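You operate a simulated robot arm through the tools that you are given. There is no shell and no other tool. Be economical: measure what you need, move in short steps, check, and stop when the job is done.

You are at the controls of a simulated robot arm. One attempt, no reset.

JOB
Start a run at position 2; stop it once a reading shows.
Fine: work from the results page.

It is judged by the outcome, as a careful person would: the job done as asked, and still so three seconds after it is handed in. It fails if anything else is knocked over, pushed out of place, dropped, spilled or broken.

ROBOT AND FRAMES
A 7-joint arm with a two-finger parallel gripper, fixed in place. Base frame: the origin is at the foot of the arm, x ahead of it, y to its left, z up; the work surface is at about z = 880. Lengths are in mm, angles in degrees, forces in N, time in s.
With the tool pointing down near the work surface it reaches from about 400 to 900 mm from the base axis. Its first joint turns from -143.0 to 143.0 degrees. Payload 3 kg.
The tool frame sits at the grasp point between the pads (the TCP): z along the fingers, y along the line on which they close. The tips reach 30 mm beyond it. Largest opening 94 mm; finger width 28, thickness 10; the body of the gripper, 50 by 96 mm, starts 55 mm behind the TCP.
Orientation is told as [roll, pitch, yaw] about the base's x, y, z axes, in that order, counted from this pose: with the fingers straight down and closing along the base's y, the tool's x points along the base's -x, its y along +y and its z along -z.

CONTROLS
- The arm moves only by the tool step_arm. Its argument "series" is a list of rows, each an object of numbers (a shift or turn left out is 0, a gripper value left out holds the last): "rx", "ry", "rz": the turn, a rotation vector about the tool's x, y, z in degrees; "x", "y", "z": the shift along the tool's x, y, z in cm; "fingers": the closure, from 0 (fully open) to 1 (shut). In form: [{"rx": .., "ry": .., "rz": .., "x": .., "y": .., "z": .., "fingers": ..}, ...]. A call has 1 to 8 rows; each row is the pose to reach, as a shift and turn from the pose commanded when the call began, along the tool's axes at that moment. A row lasts 0.2 s, in which the tool goes at most 50 mm and 8.6 degrees; a call with a longer step from one row to the next is refused whole, and so is a gripper value outside its range. Where a pose cannot be reached the arm comes as near as it can. A force on the tool above 40 N (or 10 N above the force at the start of the call, whichever is more), or a blocked arm, ends the call early, and 0.2 s more pass. The fingers move at their own pace (about 72 mm/s each) and stop on an object; they squeeze with about 28 N. The grip force told is the motor's: it shows also when the fingers shut on nothing. Time passes only in rows, and 0.2 s behind the last, so rows that repeat a pose let the fingers close. The reply holds the time, the measured pose of the TCP, the force on the tool along the base axes, the opening and the grip force, in the units named above and with some noise, with the torque about the TCP (base axes, N m) and any sound that the robot's microphone picked up, and new pictures: "show" is both (left out), scene, wrist or none.
- Cameras (640 x 400 px; columns grow to the right, rows downward): "scene" is fixed at [222.3, -498.9, 1497.7]; the picture's right is [0.94, -0.35, 0.00], its down [-0.17, -0.47, -0.87] and it looks along [0.30, 0.81, -0.50] (base axes); focal length 337 px, centre (320, 200). "wrist" rides on the gripper at [76, 14, -102] in the tool frame; the picture's right is [-0.18, 0.98, 0.00], its down [-0.75, -0.14, -0.64] and it looks along [-0.63, -0.12, 0.77] (tool axes); focal length 243 px, centre (320, 200). There is no depth. A picture from a camera that has moved, and an enlarged one, comes with that camera's place and axes in the base frame and with its lens.
- zoom(camera, box): a new picture of the part [left, top, right, bottom] of that camera's present view, enlarged. It takes no simulated time.
- sign_off(): hands the job in; it is judged then, once.

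Work in short steps. Places have to be worked out from the pictures, the camera data and where the tool is seen: move nearer, look again, correct. Check each grasp and each placing, and mend what went wrong. You have 120 turns and 200 pictures in all, those below and enlarged ones among them. Open the gripper and draw the arm clear of the work before you hand the job in, unless the task says otherwise; then end with one line.

The tools are called after "Call:" by a JSON object that holds its "api" and its "payload". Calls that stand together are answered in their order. step_arm: Moves the arm, as the interface text tells. Its arguments: {"type":"object","properties":{"series":{"type":"array"},"show":{"type":"string","enum":["both","scene","wrist","none"]}},"required":["series"]} The other tools are called the same way: zoom (camera, box) takes an enlarged picture of a part of a camera's view; sign_off () hands the job in.

At the start:

```text
clock: 0.0
tool_pos: [519.0, 26.8, 1229.3]
orientation: [0.0, 0.0, 0.0]
ft_force: [-0.1, 0.1, 0.4]
moment: [0.0, -0.03, 0.0]
gripper_width: 94.0
grip_force: 0.2
```

scene: 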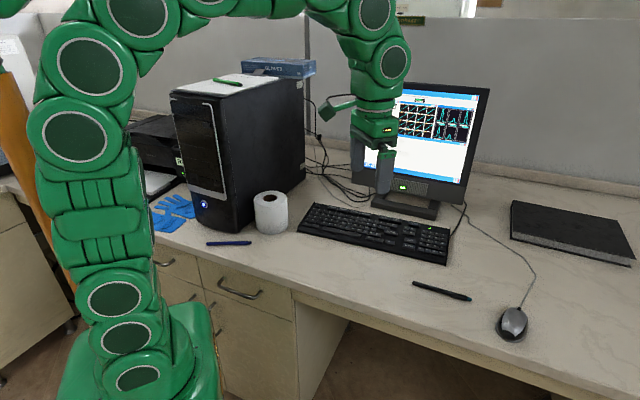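
wrist: 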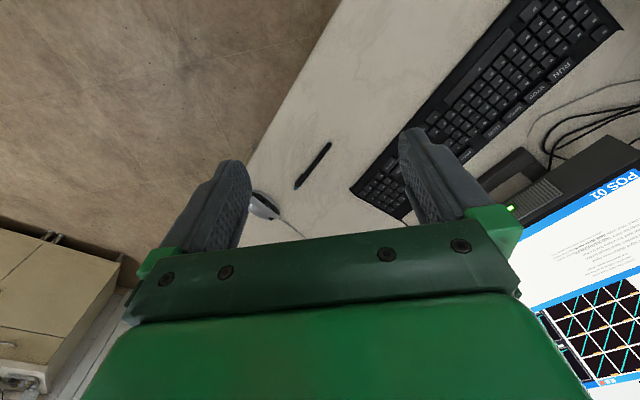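

The screen shows "POS 01" and the keyboard has labelled keys (RUN, STOP...). I'll zoom in on both before moving.

Call:
{"api": "zoom", "payload": {"camera": "scene", "box": [290, 190, 460, 280]}}

Call:
{"api": "zoom", "payload": {"camera": "scene", "box": [350, 75, 500, 215]}}

Call:
{"api": "zoom", "payload": {"camera": "wrist", "box": [440, 0, 640, 125]}}

Call:
{"api": "zoom", "payload": {"camera": "wrist", "box": [500, 160, 640, 400]}}

```text
3.76 times, centred on (375, 235) of scene
camera zoom: at [222.3, -498.9, 1497.7], right [0.94, -0.35, 0.0], down [-0.17, -0.47, -0.87], along [0.3, 0.81, -0.5], focal length 1268 px, centre (113, 68)
```

zoom: 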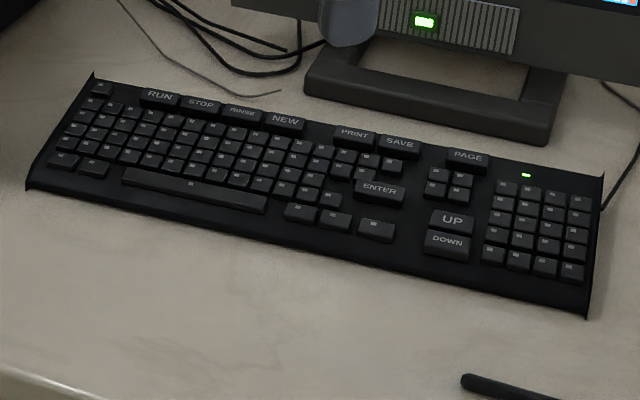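

```text
2.86 times, centred on (425, 145) of scene
camera zoom: at [222.3, -498.9, 1497.7], right [0.94, -0.35, 0.0], down [-0.17, -0.47, -0.87], along [0.3, 0.81, -0.5], focal length 962 px, centre (20, 357)
```

zoom: 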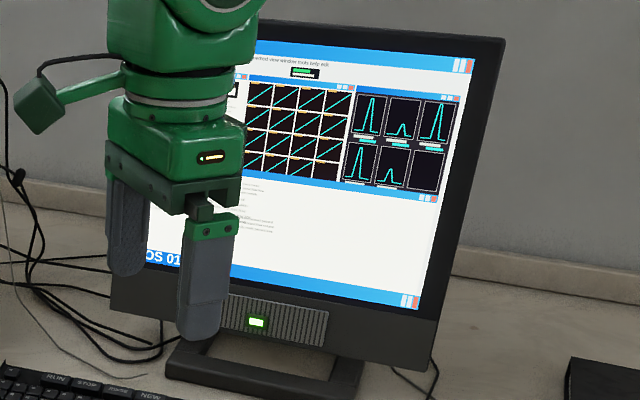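

```text
3.20 times, centred on (540, 62) of wrist
camera zoom: at [441.1, 40.3, 1331.8], right [0.18, 0.98, 0.0], down [0.75, -0.14, 0.64], along [0.63, -0.12, -0.77], focal length 776 px, centre (-384, 640)
```

zoom: 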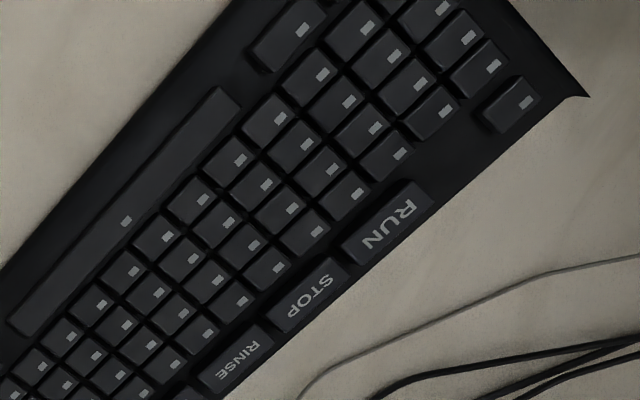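

```text
1.67 times, centred on (570, 280) of wrist
camera zoom: at [441.1, 40.3, 1331.8], right [0.18, 0.98, 0.0], down [0.75, -0.14, 0.64], along [0.63, -0.12, -0.77], focal length 404 px, centre (-97, 67)
```

zoom: 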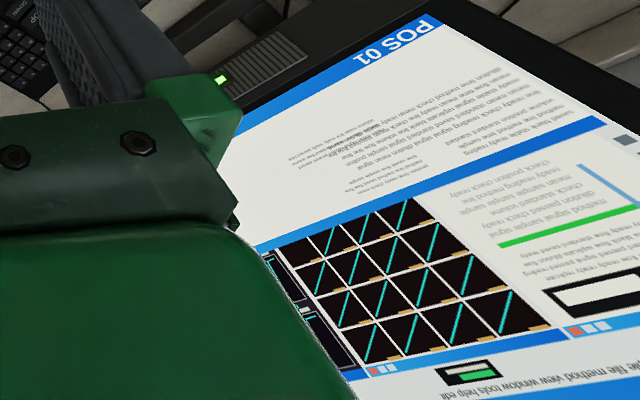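

The key row reads RUN, STOP, RINSE, NEW, PRINT, SAVE, PAGE, with ENTER, UP and DOWN below it. I put RUN near (604,408), STOP (633,382), PAGE (810,224), UP (747,154) and DOWN (727,132). I'll turn the tool 48° to face the keyboard squarely, shut the fingers, and move left so the screen is visible.

Call:
{"api": "step_arm", "payload": {"series": [{"rz": -6, "x": -0.3, "y": 3.2, "z": 0.9, "fingers": 1}, {"rz": -12, "x": -0.6, "y": 6.4, "z": 1.8}, {"rz": -18, "x": -0.9, "y": 9.6, "z": 2.7}, {"rz": -24, "x": -1.2, "y": 12.8, "z": 3.6}, {"rz": -30, "x": -1.5, "y": 16, "z": 4.5}, {"rz": -36, "x": -1.8, "y": 19.2, "z": 5.4}, {"rz": -42, "x": -2.1, "y": 22.4, "z": 6.3}, {"rz": -48, "x": -2.4, "y": 25.6, "z": 7.2}]}}

```text
clock: 1.8
tool_pos: [541.6, 282.8, 1159.2]
orientation: [0.1, 0.0, 48.1]
ft_force: [0.4, 0.5, -0.2]
moment: [-0.01, -0.01, -0.01]
gripper_width: 0.1
grip_force: 28.4
camera wrist: at [477.9, 235.7, 1261.3], right [-0.61, 0.79, 0.0], down [0.61, 0.47, 0.64], along [0.51, 0.39, -0.77], focal length 243 px, centre (320, 200)
```

scene: 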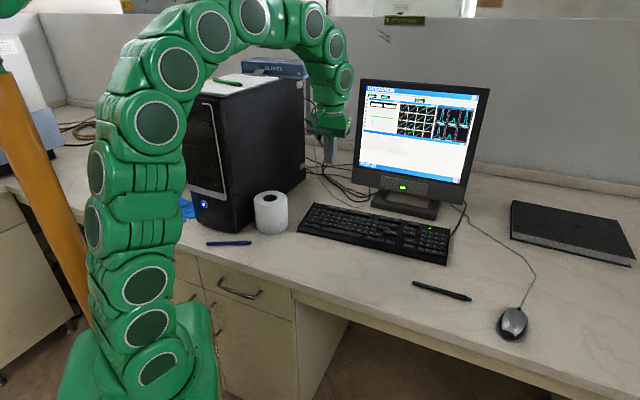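
wrist: 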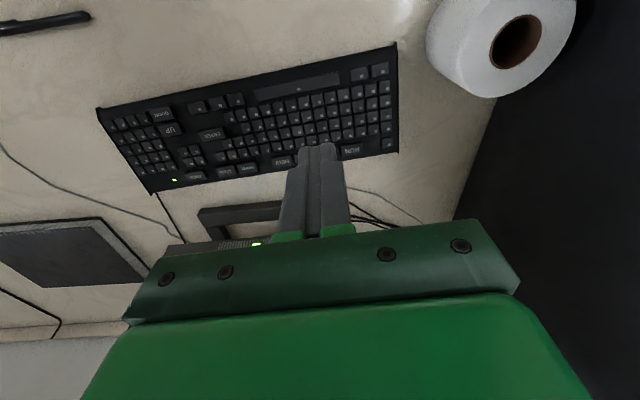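

The screen is now unobstructed, so I'll read it.

Call:
{"api": "zoom", "payload": {"camera": "scene", "box": [350, 78, 490, 192]}}

Call:
{"api": "zoom", "payload": {"camera": "wrist", "box": [90, 30, 410, 230]}}

Call:
{"api": "zoom", "payload": {"camera": "scene", "box": [350, 84, 420, 134]}}

```text
3.51 times, centred on (420, 135) of scene
camera zoom: at [222.3, -498.9, 1497.7], right [0.94, -0.35, 0.0], down [-0.17, -0.47, -0.87], along [0.3, 0.81, -0.5], focal length 1182 px, centre (-31, 428)
```

zoom: 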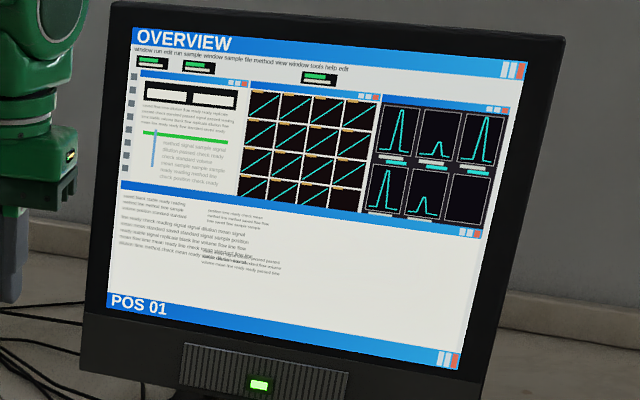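

```text
2.00 times, centred on (250, 130) of wrist
camera zoom: at [477.9, 235.7, 1261.3], right [-0.61, 0.79, 0.0], down [0.61, 0.47, 0.64], along [0.51, 0.39, -0.77], focal length 485 px, centre (460, 340)
```

zoom: 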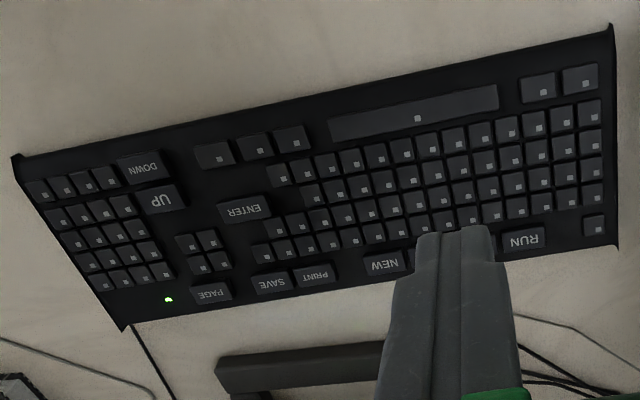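

```text
8.00 times, centred on (385, 109) of scene
camera zoom: at [222.3, -498.9, 1497.7], right [0.94, -0.35, 0.0], down [-0.17, -0.47, -0.87], along [0.3, 0.81, -0.5], focal length 2694 px, centre (-200, 928)
```

zoom: 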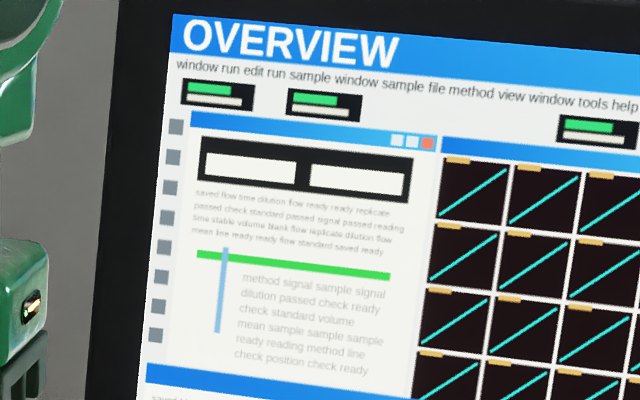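

The screen shows page OVERVIEW and POS 01, so the order is PAGE until RESULTS, then UP or DOWN to 02, RUN, and STOP once a reading shows. Triangulating the two views puts the key tops at z≈912, with PAGE near (799,210) and RUN near (596,388). I'll go above PAGE with the tool tilted 20° back from the monitor.

Call:
{"api": "step_arm", "payload": {"series": [{"ry": -2.5, "x": -1.5, "y": -3, "z": 2}, {"ry": -5, "x": -3, "y": -6, "z": 4}, {"ry": -7.5, "x": -4.4, "y": -9, "z": 6}, {"ry": -10, "x": -5.9, "y": -12, "z": 8}, {"ry": -12.5, "x": -7.4, "y": -15, "z": 10}, {"ry": -15, "x": -8.9, "y": -18, "z": 12}, {"ry": -17.5, "x": -10.3, "y": -21, "z": 14}, {"ry": -20, "x": -11.8, "y": -24, "z": 15.9}]}}

```text
clock: 3.6
tool_pos: [796.2, 207.8, 998.9]
orientation: [0.1, -20.0, 48.1]
ft_force: [0.4, 0.1, 0.8]
moment: [0.02, 0.01, 0.03]
gripper_width: 0.0
grip_force: 27.5
camera wrist: at [713.3, 137.3, 1068.8], right [-0.61, 0.79, 0.06], down [0.43, 0.27, 0.86], along [0.66, 0.56, -0.51], focal length 243 px, centre (320, 200)
```

scene: 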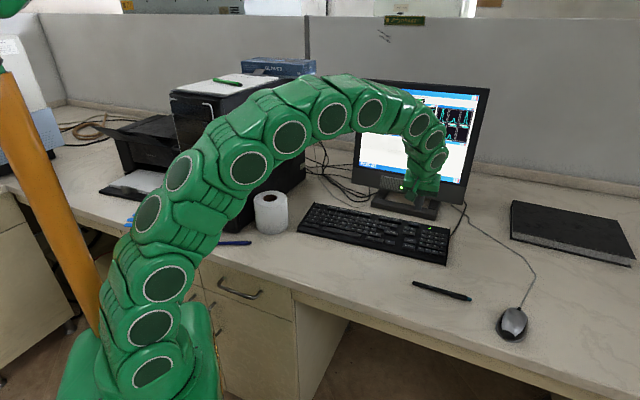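
wrist: 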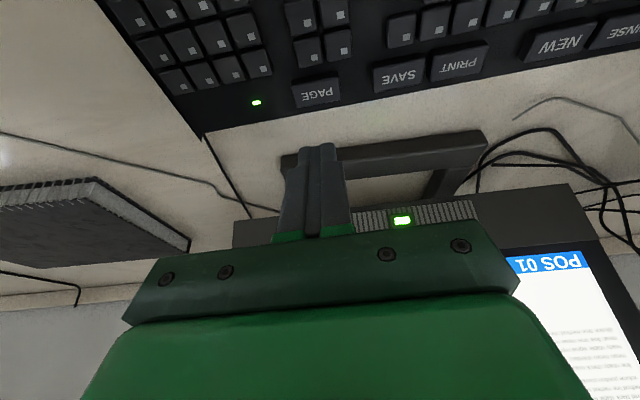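

PAGE checks out at about (797,213) in the new view, so the aim is good to a few mm. I'll come down to just above the key.

Call:
{"api": "step_arm", "payload": {"series": [{"x": 0.66, "z": 2.4}, {"x": 1.33, "z": 4.83}], "show": "wrist"}}

Call:
{"api": "zoom", "payload": {"camera": "wrist", "box": [200, 30, 440, 180]}}

```text
clock: 4.2
tool_pos: [799.8, 210.8, 947.6]
orientation: [0.0, -20.0, 48.0]
ft_force: [-0.4, -1.0, 0.5]
moment: [0.0, 0.01, 0.01]
gripper_width: 0.0
grip_force: 28.1
heard: click
camera wrist: at [717.2, 140.6, 1019.5], right [-0.61, 0.79, 0.06], down [0.43, 0.27, 0.86], along [0.66, 0.56, -0.5], focal length 243 px, centre (320, 200)
```

wrist: 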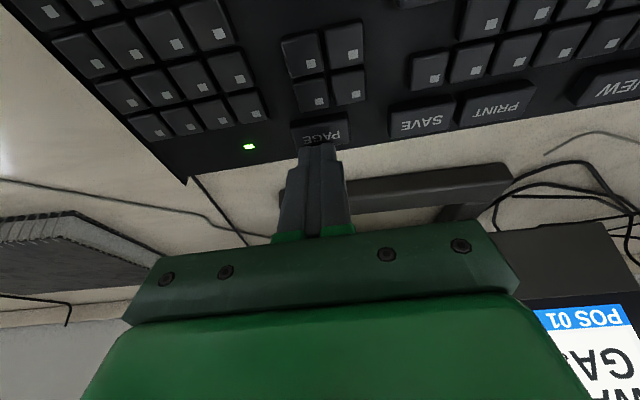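

```text
2.67 times, centred on (320, 105) of wrist
camera zoom: at [717.2, 140.6, 1019.5], right [-0.61, 0.79, 0.06], down [0.43, 0.27, 0.86], along [0.66, 0.56, -0.5], focal length 647 px, centre (320, 453)
```

zoom: 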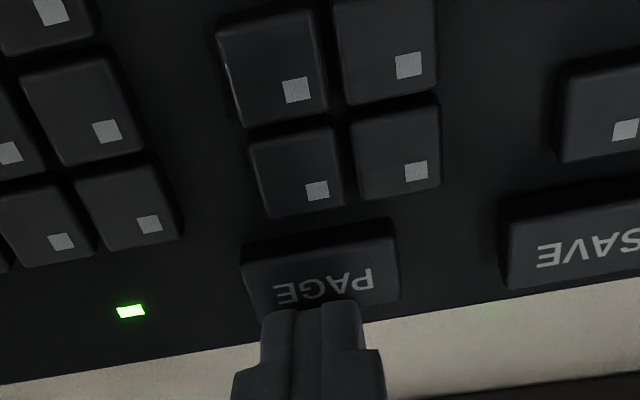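

A click was heard and the page changed. I'll lift straight up 5 cm and read the screen.

Call:
{"api": "step_arm", "payload": {"series": [{"x": -0.85, "z": -2.35}, {"x": -1.71, "z": -4.7}]}}

Call:
{"api": "zoom", "payload": {"camera": "scene", "box": [350, 78, 490, 192]}}

Call:
{"api": "zoom", "payload": {"camera": "wrist", "box": [440, 230, 640, 400]}}

```text
clock: 4.8
tool_pos: [802.8, 212.3, 997.1]
orientation: [0.1, -20.0, 48.0]
ft_force: [0.1, -0.6, -0.9]
moment: [0.01, -0.02, 0.01]
gripper_width: 0.1
grip_force: 28.1
camera wrist: at [718.6, 142.4, 1067.6], right [-0.61, 0.79, 0.06], down [0.43, 0.27, 0.86], along [0.66, 0.56, -0.51], focal length 243 px, centre (320, 200)
```

scene: 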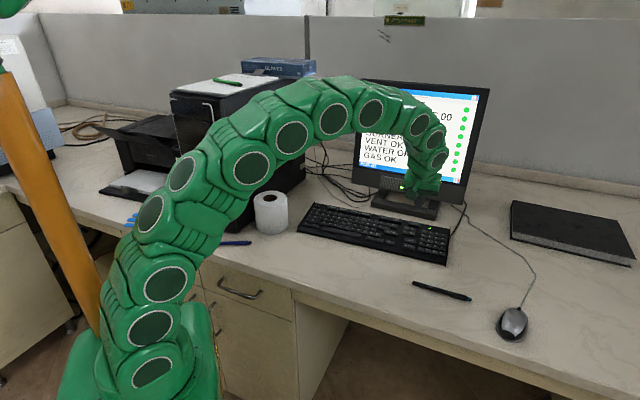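
wrist: 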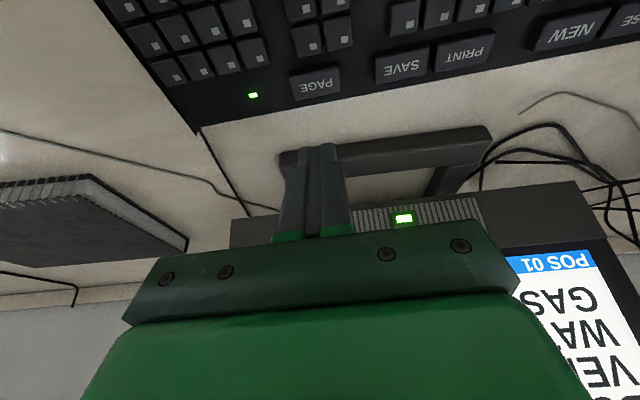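

```text
3.51 times, centred on (420, 135) of scene
camera zoom: at [222.3, -498.9, 1497.7], right [0.94, -0.35, 0.0], down [-0.17, -0.47, -0.87], along [0.3, 0.81, -0.5], focal length 1182 px, centre (-31, 428)
```

zoom: 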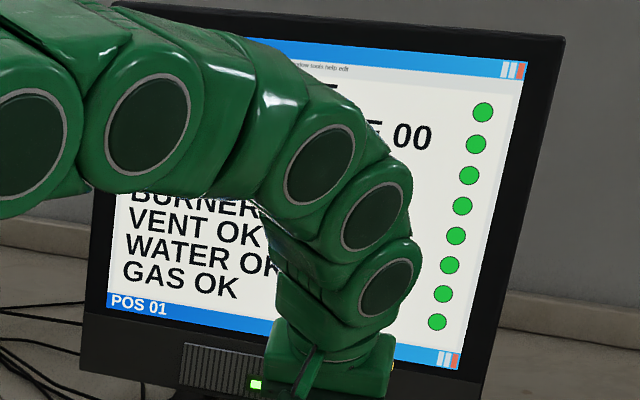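

```text
2.35 times, centred on (540, 315) of wrist
camera zoom: at [718.6, 142.4, 1067.6], right [-0.61, 0.79, 0.06], down [0.43, 0.27, 0.86], along [0.66, 0.56, -0.51], focal length 571 px, centre (-198, -71)
```

zoom: 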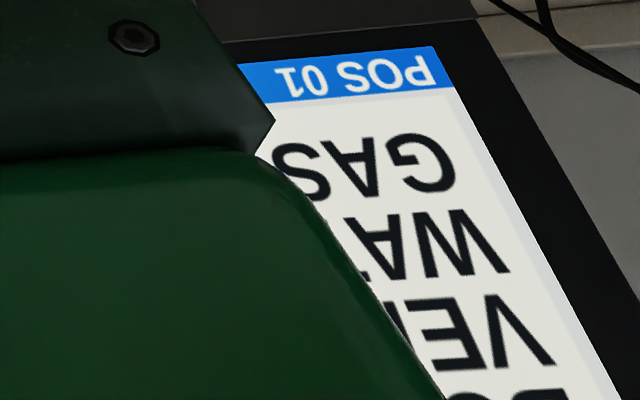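

This looks like a status page ("VENT OK ... GAS OK"), but the arm hides the title. I'll move left to the clear viewing spot and read all of it.

Call:
{"api": "step_arm", "payload": {"series": [{"x": 0.8, "y": 3.4, "z": -1.9}, {"x": 1.6, "y": 6.8, "z": -3.7}, {"x": 2.4, "y": 10.3, "z": -5.6}, {"x": 3.2, "y": 13.7, "z": -7.4}, {"x": 4, "y": 17.1, "z": -9.3}, {"x": 4.8, "y": 20.5, "z": -11.1}, {"x": 5.6, "y": 24, "z": -13}], "show": "none"}}

Call:
{"api": "zoom", "payload": {"camera": "scene", "box": [350, 78, 490, 192]}}

```text
clock: 6.4
tool_pos: [559.8, 299.9, 1099.2]
orientation: [0.0, -20.1, 48.0]
ft_force: [0.0, -0.3, -1.0]
moment: [0.01, -0.03, 0.02]
gripper_width: 0.0
grip_force: 28.4
```

```text
3.51 times, centred on (420, 135) of scene
camera zoom: at [222.3, -498.9, 1497.7], right [0.94, -0.35, 0.0], down [-0.17, -0.47, -0.87], along [0.3, 0.81, -0.5], focal length 1182 px, centre (-31, 428)
```

zoom: 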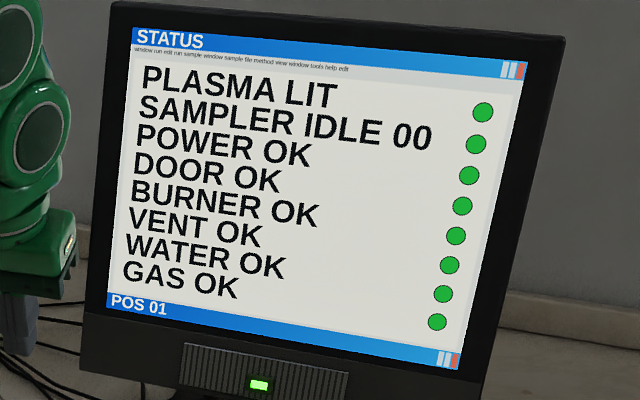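

All statuses are OK with POS 01 and the sampler idle. I'll go back and press PAGE again.

Call:
{"api": "step_arm", "payload": {"series": [{"x": -0.9, "y": -4, "z": 2.1}, {"x": -1.8, "y": -8, "z": 4.3}, {"x": -2.7, "y": -12, "z": 6.4}, {"x": -3.5, "y": -16, "z": 8.6}, {"x": -4.4, "y": -20, "z": 10.7}, {"x": -5.32, "y": -24, "z": 12.9}, {"x": -4.3, "y": -24, "z": 15.7}, {"x": -3.6, "y": -24, "z": 17.6}], "show": "wrist"}}

Call:
{"api": "step_arm", "payload": {"series": [{"x": -0.85, "z": -2.35}, {"x": -1.71, "z": -4.7}], "show": "none"}}

Call:
{"api": "zoom", "payload": {"camera": "scene", "box": [350, 78, 490, 192]}}

```text
clock: 8.2
tool_pos: [801.9, 206.7, 945.9]
orientation: [0.0, -20.0, 47.9]
ft_force: [-0.9, -1.3, 4.0]
moment: [-0.06, 0.07, 0.04]
gripper_width: 0.0
grip_force: 28.3
heard: click
camera wrist: at [718.2, 137.4, 1017.1], right [-0.61, 0.79, 0.06], down [0.43, 0.27, 0.86], along [0.66, 0.56, -0.5], focal length 243 px, centre (320, 200)
```

wrist: 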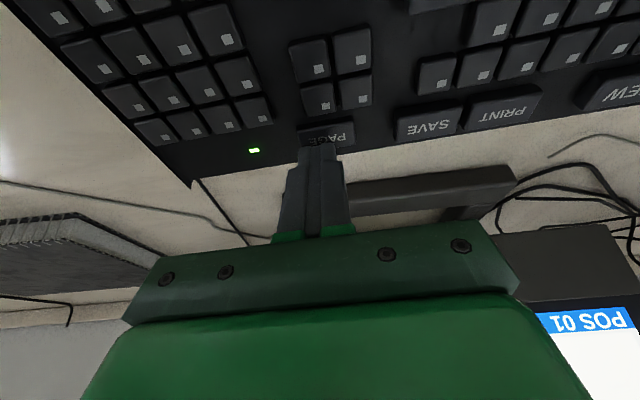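

```text
clock: 8.8
tool_pos: [799.6, 209.6, 993.7]
orientation: [0.2, -19.9, 48.1]
ft_force: [-0.3, 0.0, -0.5]
moment: [0.03, 0.01, 0.0]
gripper_width: 0.0
grip_force: 27.6
```

```text
3.51 times, centred on (420, 135) of scene
camera zoom: at [222.3, -498.9, 1497.7], right [0.94, -0.35, 0.0], down [-0.17, -0.47, -0.87], along [0.3, 0.81, -0.5], focal length 1182 px, centre (-31, 428)
```

zoom: 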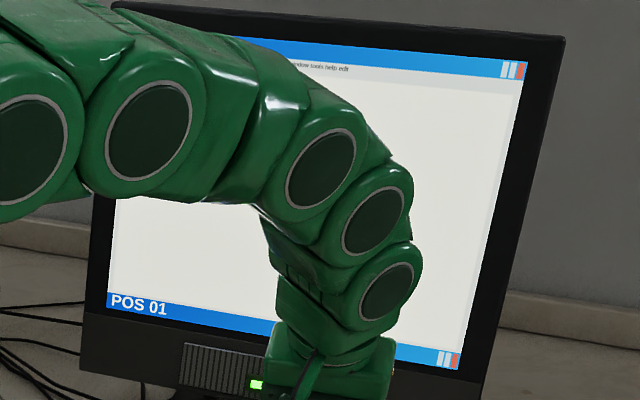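

There's a new page with an empty body. I'll move left again to read its title.

Call:
{"api": "step_arm", "payload": {"series": [{"x": 0.8, "y": 3.4, "z": -1.9}, {"x": 1.6, "y": 6.8, "z": -3.7}, {"x": 2.4, "y": 10.3, "z": -5.6}, {"x": 3.2, "y": 13.7, "z": -7.4}, {"x": 4, "y": 17.1, "z": -9.3}, {"x": 4.8, "y": 20.5, "z": -11.1}, {"x": 5.6, "y": 24, "z": -13}], "show": "wrist"}}

Call:
{"api": "zoom", "payload": {"camera": "scene", "box": [350, 78, 490, 192]}}

Call:
{"api": "zoom", "payload": {"camera": "wrist", "box": [0, 0, 400, 250]}}

```text
clock: 10.4
tool_pos: [560.4, 297.0, 1103.4]
orientation: [0.0, -20.1, 48.1]
ft_force: [0.7, 0.0, 1.3]
moment: [0.03, 0.02, 0.03]
gripper_width: 0.1
grip_force: 27.5
camera wrist: at [476.0, 227.2, 1173.8], right [-0.61, 0.79, 0.06], down [0.43, 0.27, 0.86], along [0.66, 0.56, -0.5], focal length 243 px, centre (320, 200)
```

wrist: 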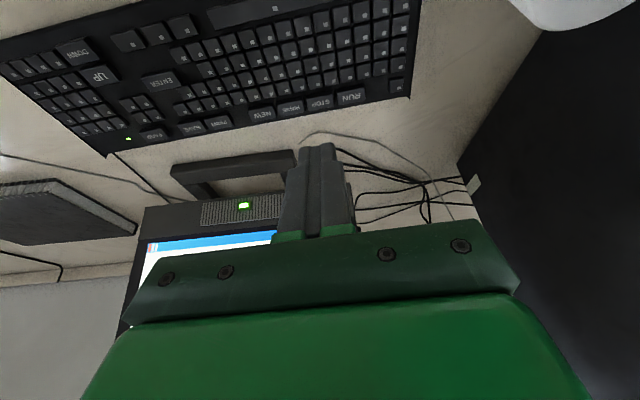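

```text
3.51 times, centred on (420, 135) of scene
camera zoom: at [222.3, -498.9, 1497.7], right [0.94, -0.35, 0.0], down [-0.17, -0.47, -0.87], along [0.3, 0.81, -0.5], focal length 1182 px, centre (-31, 428)
```

zoom: 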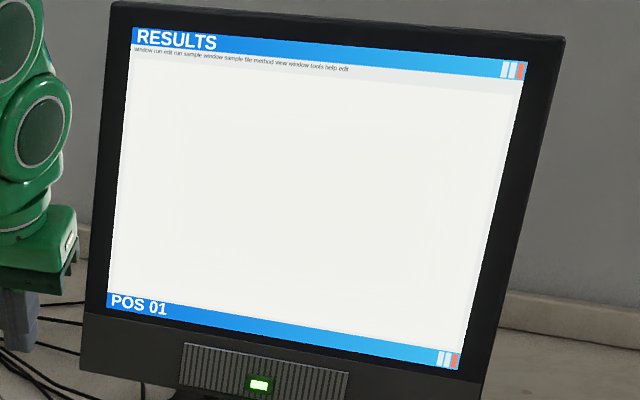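

```text
1.60 times, centred on (200, 125) of wrist
camera zoom: at [476.0, 227.2, 1173.8], right [-0.61, 0.79, 0.06], down [0.43, 0.27, 0.86], along [0.66, 0.56, -0.5], focal length 388 px, centre (512, 320)
```

zoom: 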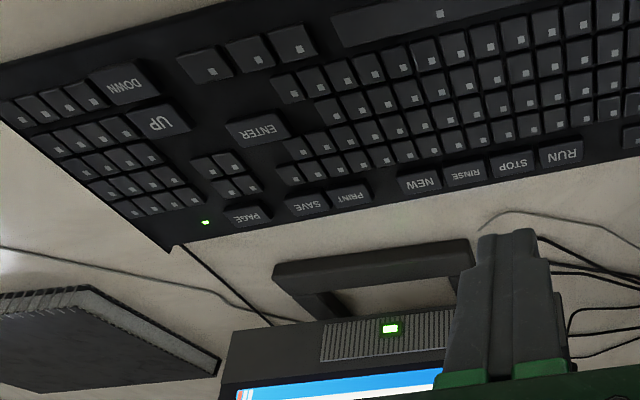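

RESULTS page confirmed, at POS 01. UP triangulates to about (741,149,905), so I'll move to hover above it.

Call:
{"api": "step_arm", "payload": {"series": [{"x": 0.6, "y": -3.9, "z": 2.1}, {"x": 1.1, "y": -7.8, "z": 4.1}, {"x": 1.7, "y": -11.7, "z": 6.2}, {"x": 2.3, "y": -15.6, "z": 8.3}, {"x": 2.8, "y": -19.5, "z": 10.3}, {"x": 3.4, "y": -23.3, "z": 12.4}]}}

Call:
{"api": "zoom", "payload": {"camera": "wrist", "box": [200, 0, 440, 150]}}

```text
clock: 11.8
tool_pos: [743.3, 149.9, 973.3]
orientation: [-0.1, -20.0, 48.0]
ft_force: [-0.1, 0.2, -0.6]
moment: [0.01, 0.03, -0.02]
gripper_width: 0.2
grip_force: 28.5
camera wrist: at [660.0, 79.7, 1043.9], right [-0.61, 0.79, 0.06], down [0.43, 0.27, 0.86], along [0.66, 0.56, -0.5], focal length 243 px, centre (320, 200)
```

scene: 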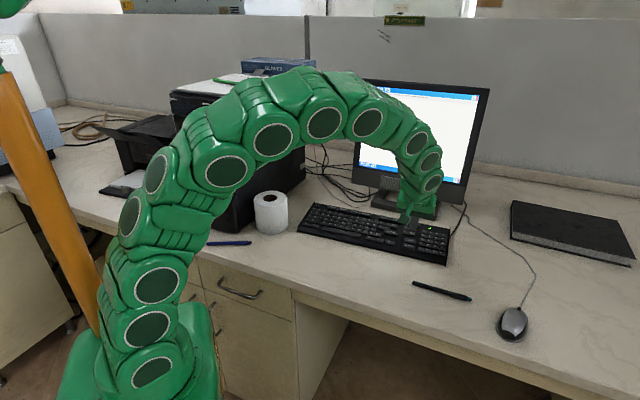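
wrist: 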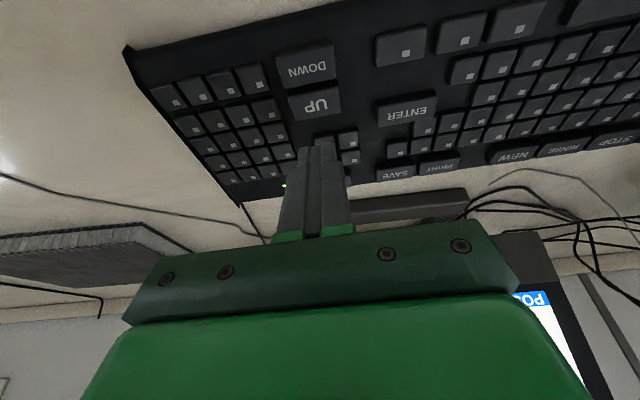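

```text
2.67 times, centred on (320, 75) of wrist
camera zoom: at [660.0, 79.7, 1043.9], right [-0.61, 0.79, 0.06], down [0.43, 0.27, 0.86], along [0.66, 0.56, -0.5], focal length 647 px, centre (320, 533)
```

zoom: 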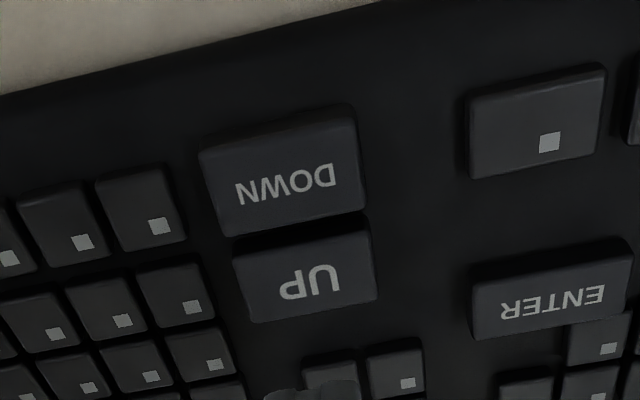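

The UP key lies at about (742,151), directly below the tip. I'll descend 33 mm.

Call:
{"api": "step_arm", "payload": {"series": [{"x": 0.6, "z": 1.7}, {"x": 1.1, "z": 3.15}], "show": "wrist"}}

```text
clock: 12.4
tool_pos: [740.2, 151.6, 940.3]
orientation: [0.0, -20.0, 48.1]
ft_force: [0.0, 0.5, 0.8]
moment: [0.01, 0.02, 0.01]
gripper_width: 0.0
grip_force: 28.1
heard: click
camera wrist: at [657.8, 82.0, 1010.2], right [-0.61, 0.79, 0.06], down [0.43, 0.27, 0.86], along [0.66, 0.56, -0.51], focal length 243 px, centre (320, 200)
```

wrist: 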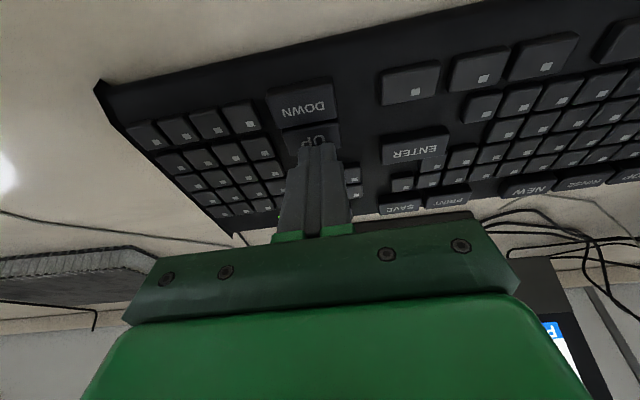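

A click was heard. I'll lift and read the position.

Call:
{"api": "step_arm", "payload": {"series": [{"x": -0.85, "z": -2.35}, {"x": -1.71, "z": -4.7}], "show": "none"}}

Call:
{"api": "zoom", "payload": {"camera": "scene", "box": [350, 78, 490, 192]}}

```text
clock: 13.0
tool_pos: [738.4, 151.2, 990.4]
orientation: [-0.1, -20.0, 48.0]
ft_force: [-0.3, -0.5, -1.1]
moment: [0.0, 0.0, -0.02]
gripper_width: 0.0
grip_force: 28.5
```

```text
3.51 times, centred on (420, 135) of scene
camera zoom: at [222.3, -498.9, 1497.7], right [0.94, -0.35, 0.0], down [-0.17, -0.47, -0.87], along [0.3, 0.81, -0.5], focal length 1182 px, centre (-31, 428)
```

zoom: 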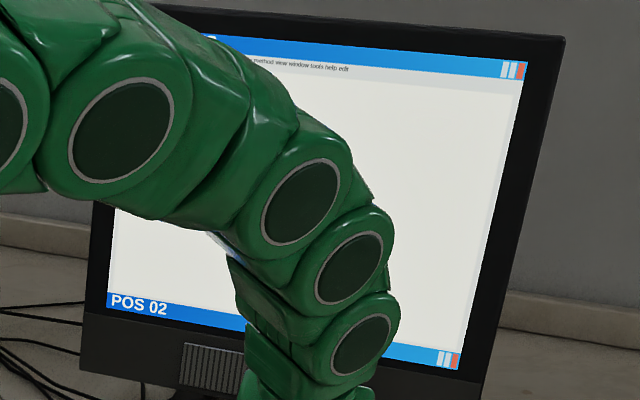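

POS 02 is set on the RESULTS page. RUN is near (597,391), so I'll hover there.

Call:
{"api": "step_arm", "payload": {"series": [{"x": -1.08, "y": 3.8, "z": 0.54}, {"x": -2.16, "y": 7.6, "z": 1.09}, {"x": -3.24, "y": 11.4, "z": 1.63}, {"x": -4.3, "y": 15.2, "z": 2.2}, {"x": -5.4, "y": 19, "z": 2.7}, {"x": -6.5, "y": 22.8, "z": 3.3}, {"x": -7.55, "y": 26.5, "z": 3.8}]}}

Call:
{"api": "zoom", "payload": {"camera": "wrist", "box": [200, 30, 440, 180]}}

```text
clock: 14.6
tool_pos: [598.7, 389.4, 977.5]
orientation: [0.1, -20.0, 48.1]
ft_force: [0.3, 0.4, -0.9]
moment: [0.02, -0.02, -0.01]
gripper_width: 0.0
grip_force: 27.7
camera wrist: at [515.5, 319.7, 1049.3], right [-0.61, 0.79, 0.06], down [0.43, 0.27, 0.86], along [0.66, 0.56, -0.5], focal length 243 px, centre (320, 200)
```

scene: 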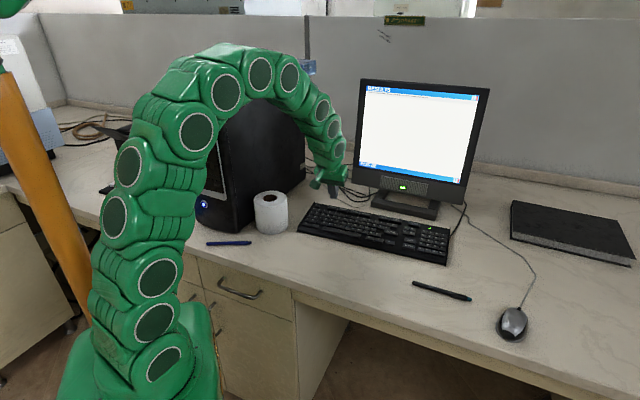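
wrist: 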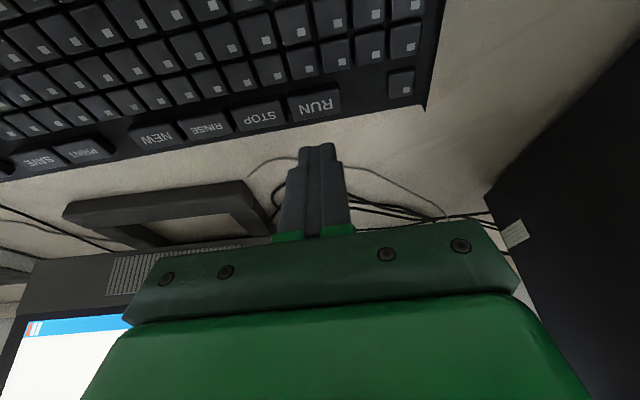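

```text
2.67 times, centred on (320, 105) of wrist
camera zoom: at [515.5, 319.7, 1049.3], right [-0.61, 0.79, 0.06], down [0.43, 0.27, 0.86], along [0.66, 0.56, -0.5], focal length 647 px, centre (320, 453)
```

zoom: 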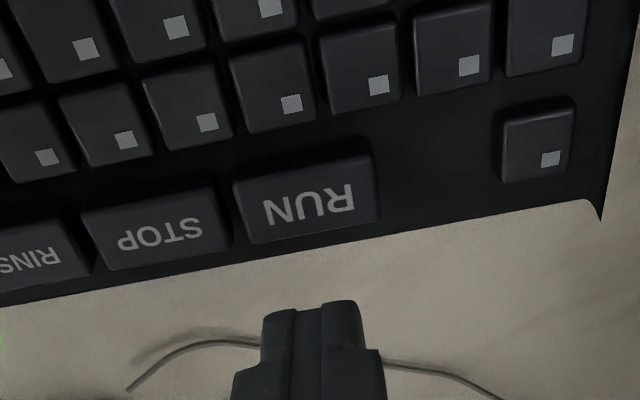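

RUN is at (598,391), right under the tip, so I'll press it by going down 31 mm.

Call:
{"api": "step_arm", "payload": {"series": [{"x": 0.6, "z": 1.6}, {"x": 1.06, "z": 2.95}]}}

Call:
{"api": "zoom", "payload": {"camera": "scene", "box": [350, 78, 490, 192]}}

```text
clock: 15.2
tool_pos: [598.1, 388.6, 947.3]
orientation: [0.1, -20.0, 47.9]
ft_force: [0.3, 0.3, 3.4]
moment: [-0.02, 0.05, -0.02]
gripper_width: 0.0
grip_force: 28.4
heard: click
camera wrist: at [515.4, 318.7, 1017.3], right [-0.61, 0.79, 0.06], down [0.43, 0.27, 0.86], along [0.66, 0.56, -0.51], focal length 243 px, centre (320, 200)
```

scene: 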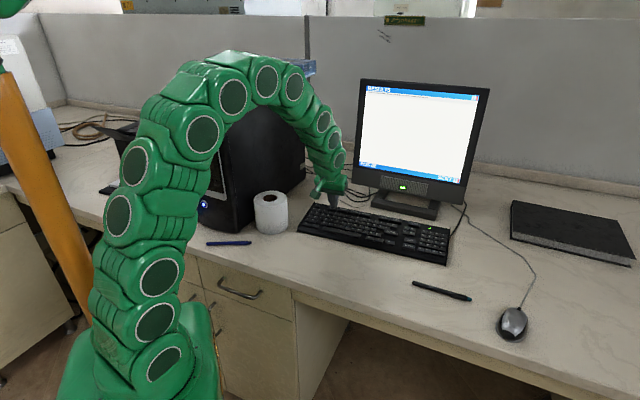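
wrist: 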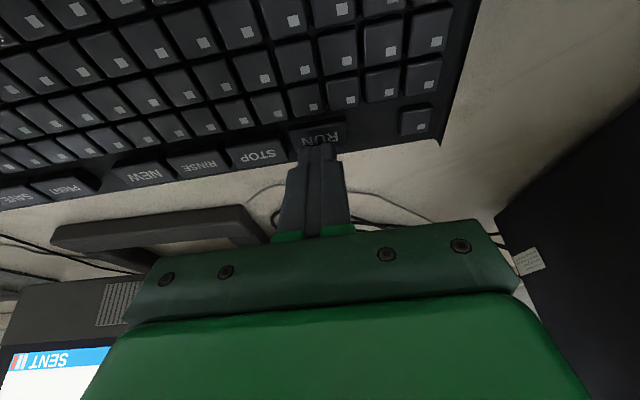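

```text
3.51 times, centred on (420, 135) of scene
camera zoom: at [222.3, -498.9, 1497.7], right [0.94, -0.35, 0.0], down [-0.17, -0.47, -0.87], along [0.3, 0.81, -0.5], focal length 1182 px, centre (-31, 428)
```

zoom: 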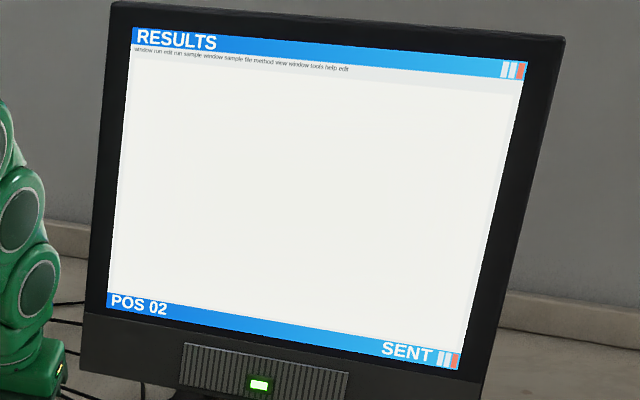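

The screen shows SENT with POS 02. I'll lift, hover over STOP about 39 mm to the right, and wait for a reading.

Call:
{"api": "step_arm", "payload": {"series": [{"x": -0.96, "z": -2.63}, {"x": -1.1, "y": -3.9, "z": -2.58}, {"x": -1.1, "y": -3.9, "z": -2.58}]}}

Call:
{"api": "zoom", "payload": {"camera": "scene", "box": [350, 78, 490, 192]}}

Call:
{"api": "zoom", "payload": {"camera": "wrist", "box": [200, 30, 440, 180]}}

```text
clock: 16.0
tool_pos: [627.3, 364.1, 976.2]
orientation: [0.0, -20.0, 48.0]
ft_force: [0.6, -0.2, 0.0]
moment: [0.01, 0.02, 0.05]
gripper_width: 0.2
grip_force: 27.9
camera wrist: at [543.7, 293.7, 1047.5], right [-0.61, 0.79, 0.06], down [0.43, 0.27, 0.86], along [0.66, 0.56, -0.5], focal length 243 px, centre (320, 200)
```

scene: 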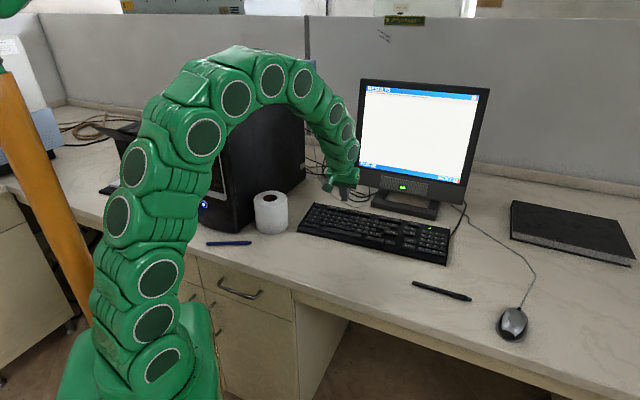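
wrist: 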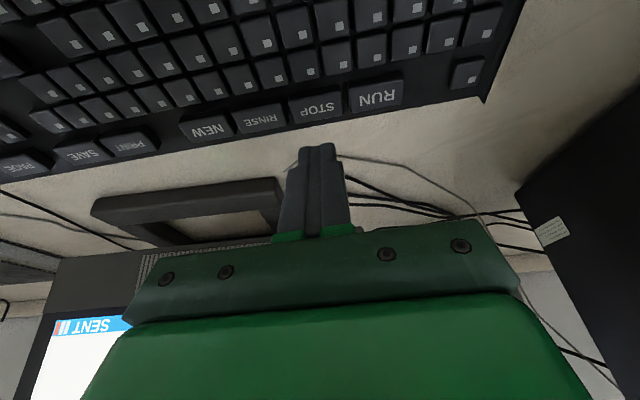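

```text
3.51 times, centred on (420, 135) of scene
camera zoom: at [222.3, -498.9, 1497.7], right [0.94, -0.35, 0.0], down [-0.17, -0.47, -0.87], along [0.3, 0.81, -0.5], focal length 1182 px, centre (-31, 428)
```

zoom: 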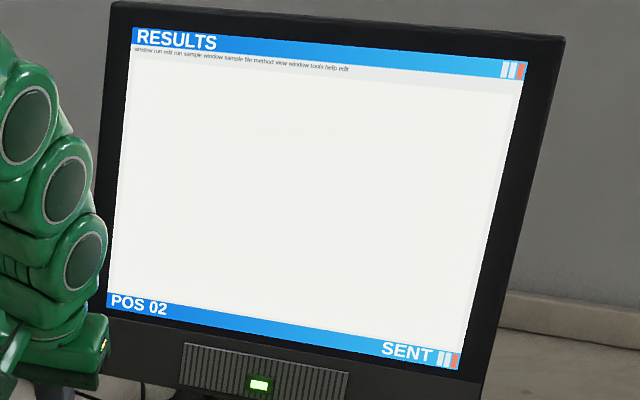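

```text
2.67 times, centred on (320, 105) of wrist
camera zoom: at [543.7, 293.7, 1047.5], right [-0.61, 0.79, 0.06], down [0.43, 0.27, 0.86], along [0.66, 0.56, -0.5], focal length 647 px, centre (320, 453)
```

zoom: 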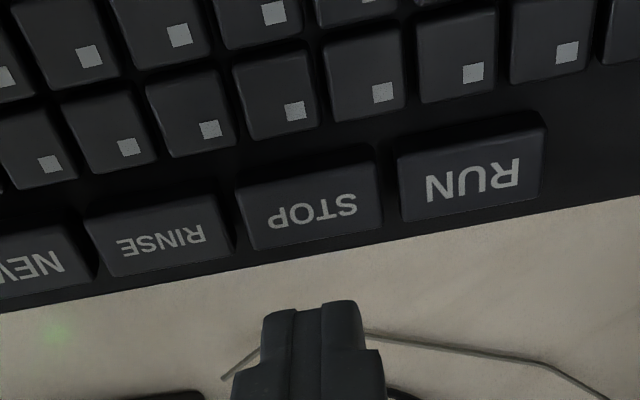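

The tip is well aligned over STOP, and there's no reading yet. I'll wait in place for 1.6 s.

Call:
{"api": "step_arm", "payload": {"series": [{"x": 0}, {"x": 0}, {"x": 0}, {"x": 0}, {"x": 0}, {"x": 0}, {"x": 0}], "show": "none"}}

Call:
{"api": "zoom", "payload": {"camera": "scene", "box": [350, 78, 490, 192]}}

```text
clock: 17.6
tool_pos: [627.1, 363.5, 977.2]
orientation: [0.0, -20.0, 48.0]
ft_force: [-0.2, 0.3, -0.2]
moment: [0.0, -0.01, -0.03]
gripper_width: 0.0
grip_force: 28.2
```

```text
3.51 times, centred on (420, 135) of scene
camera zoom: at [222.3, -498.9, 1497.7], right [0.94, -0.35, 0.0], down [-0.17, -0.47, -0.87], along [0.3, 0.81, -0.5], focal length 1182 px, centre (-31, 428)
```

zoom: 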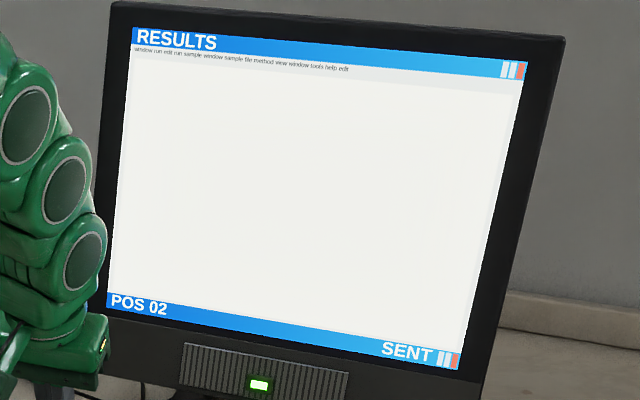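

Still SENT with no reading, so I'll keep waiting.

Call:
{"api": "step_arm", "payload": {"series": [{"x": 0}, {"x": 0}, {"x": 0}, {"x": 0}, {"x": 0}, {"x": 0}, {"x": 0}, {"x": 0}], "show": "none"}}

Call:
{"api": "zoom", "payload": {"camera": "scene", "box": [350, 78, 490, 192]}}

```text
clock: 19.4
tool_pos: [627.6, 363.6, 976.0]
orientation: [0.0, -20.0, 48.1]
ft_force: [0.6, -1.0, -0.6]
moment: [0.03, 0.02, 0.05]
gripper_width: 0.0
grip_force: 27.6
```

```text
3.51 times, centred on (420, 135) of scene
camera zoom: at [222.3, -498.9, 1497.7], right [0.94, -0.35, 0.0], down [-0.17, -0.47, -0.87], along [0.3, 0.81, -0.5], focal length 1182 px, centre (-31, 428)
```

zoom: 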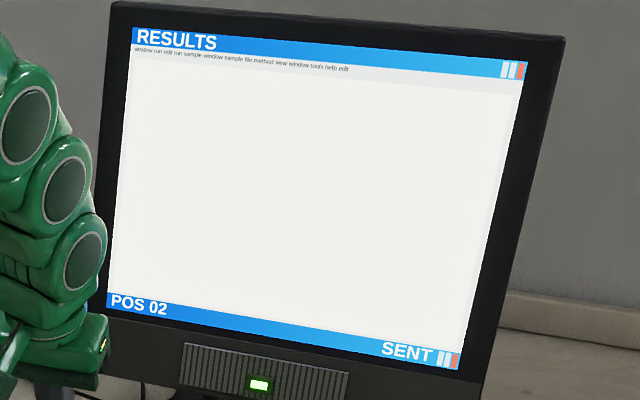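

Call:
{"api": "step_arm", "payload": {"series": [{"x": 0}, {"x": 0}, {"x": 0}, {"x": 0}, {"x": 0}, {"x": 0}, {"x": 0}, {"x": 0}], "show": "none"}}

Call:
{"api": "zoom", "payload": {"camera": "scene", "box": [350, 78, 490, 192]}}

```text
clock: 21.2
tool_pos: [626.9, 363.5, 976.6]
orientation: [0.0, -20.1, 47.9]
ft_force: [-0.1, 0.7, 0.3]
moment: [0.01, 0.02, -0.01]
gripper_width: 0.0
grip_force: 28.6
```

```text
3.51 times, centred on (420, 135) of scene
camera zoom: at [222.3, -498.9, 1497.7], right [0.94, -0.35, 0.0], down [-0.17, -0.47, -0.87], along [0.3, 0.81, -0.5], focal length 1182 px, centre (-31, 428)
```

zoom: 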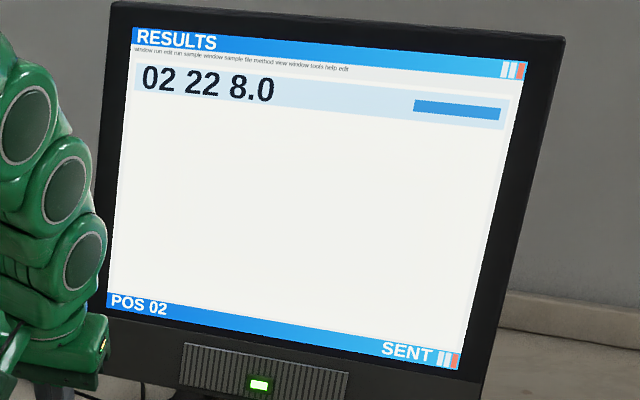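

A reading now shows ("02 22 8.0"), so I'll press STOP.

Call:
{"api": "step_arm", "payload": {"series": [{"x": 0.6, "z": 1.6}, {"x": 1.04, "z": 2.87}]}}

Call:
{"api": "zoom", "payload": {"camera": "scene", "box": [350, 78, 490, 192]}}

```text
clock: 21.8
tool_pos: [627.0, 364.6, 947.4]
orientation: [0.0, -20.1, 48.1]
ft_force: [0.3, -0.3, 4.7]
moment: [-0.02, -0.02, -0.02]
gripper_width: 0.1
grip_force: 27.8
heard: click
camera wrist: at [544.4, 295.1, 1017.1], right [-0.61, 0.79, 0.06], down [0.43, 0.27, 0.86], along [0.66, 0.56, -0.5], focal length 243 px, centre (320, 200)
```

scene: 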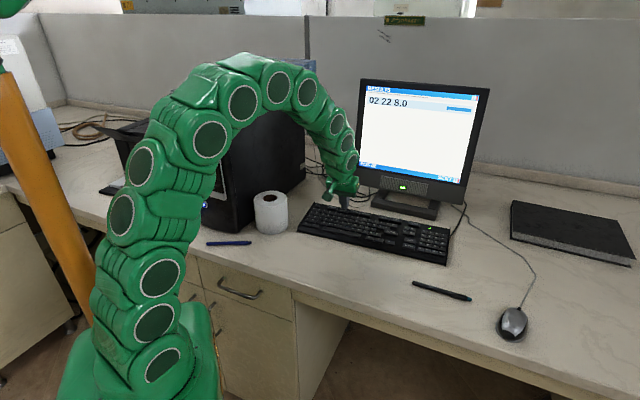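
wrist: 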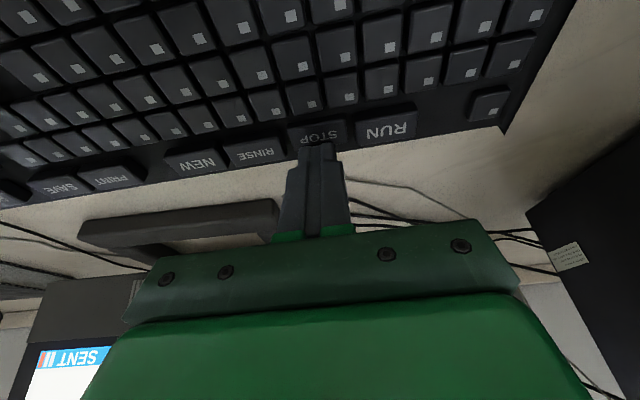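

```text
3.51 times, centred on (420, 135) of scene
camera zoom: at [222.3, -498.9, 1497.7], right [0.94, -0.35, 0.0], down [-0.17, -0.47, -0.87], along [0.3, 0.81, -0.5], focal length 1182 px, centre (-31, 428)
```

zoom: 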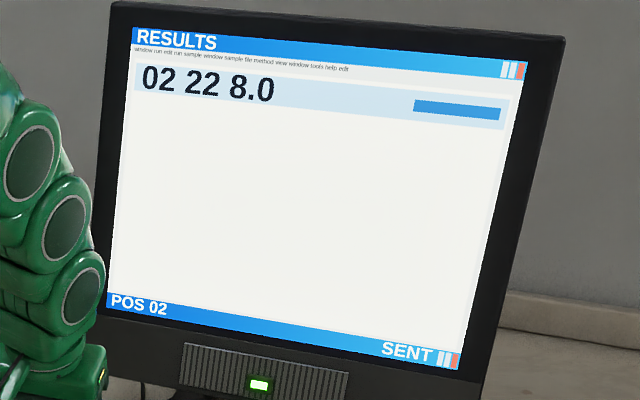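

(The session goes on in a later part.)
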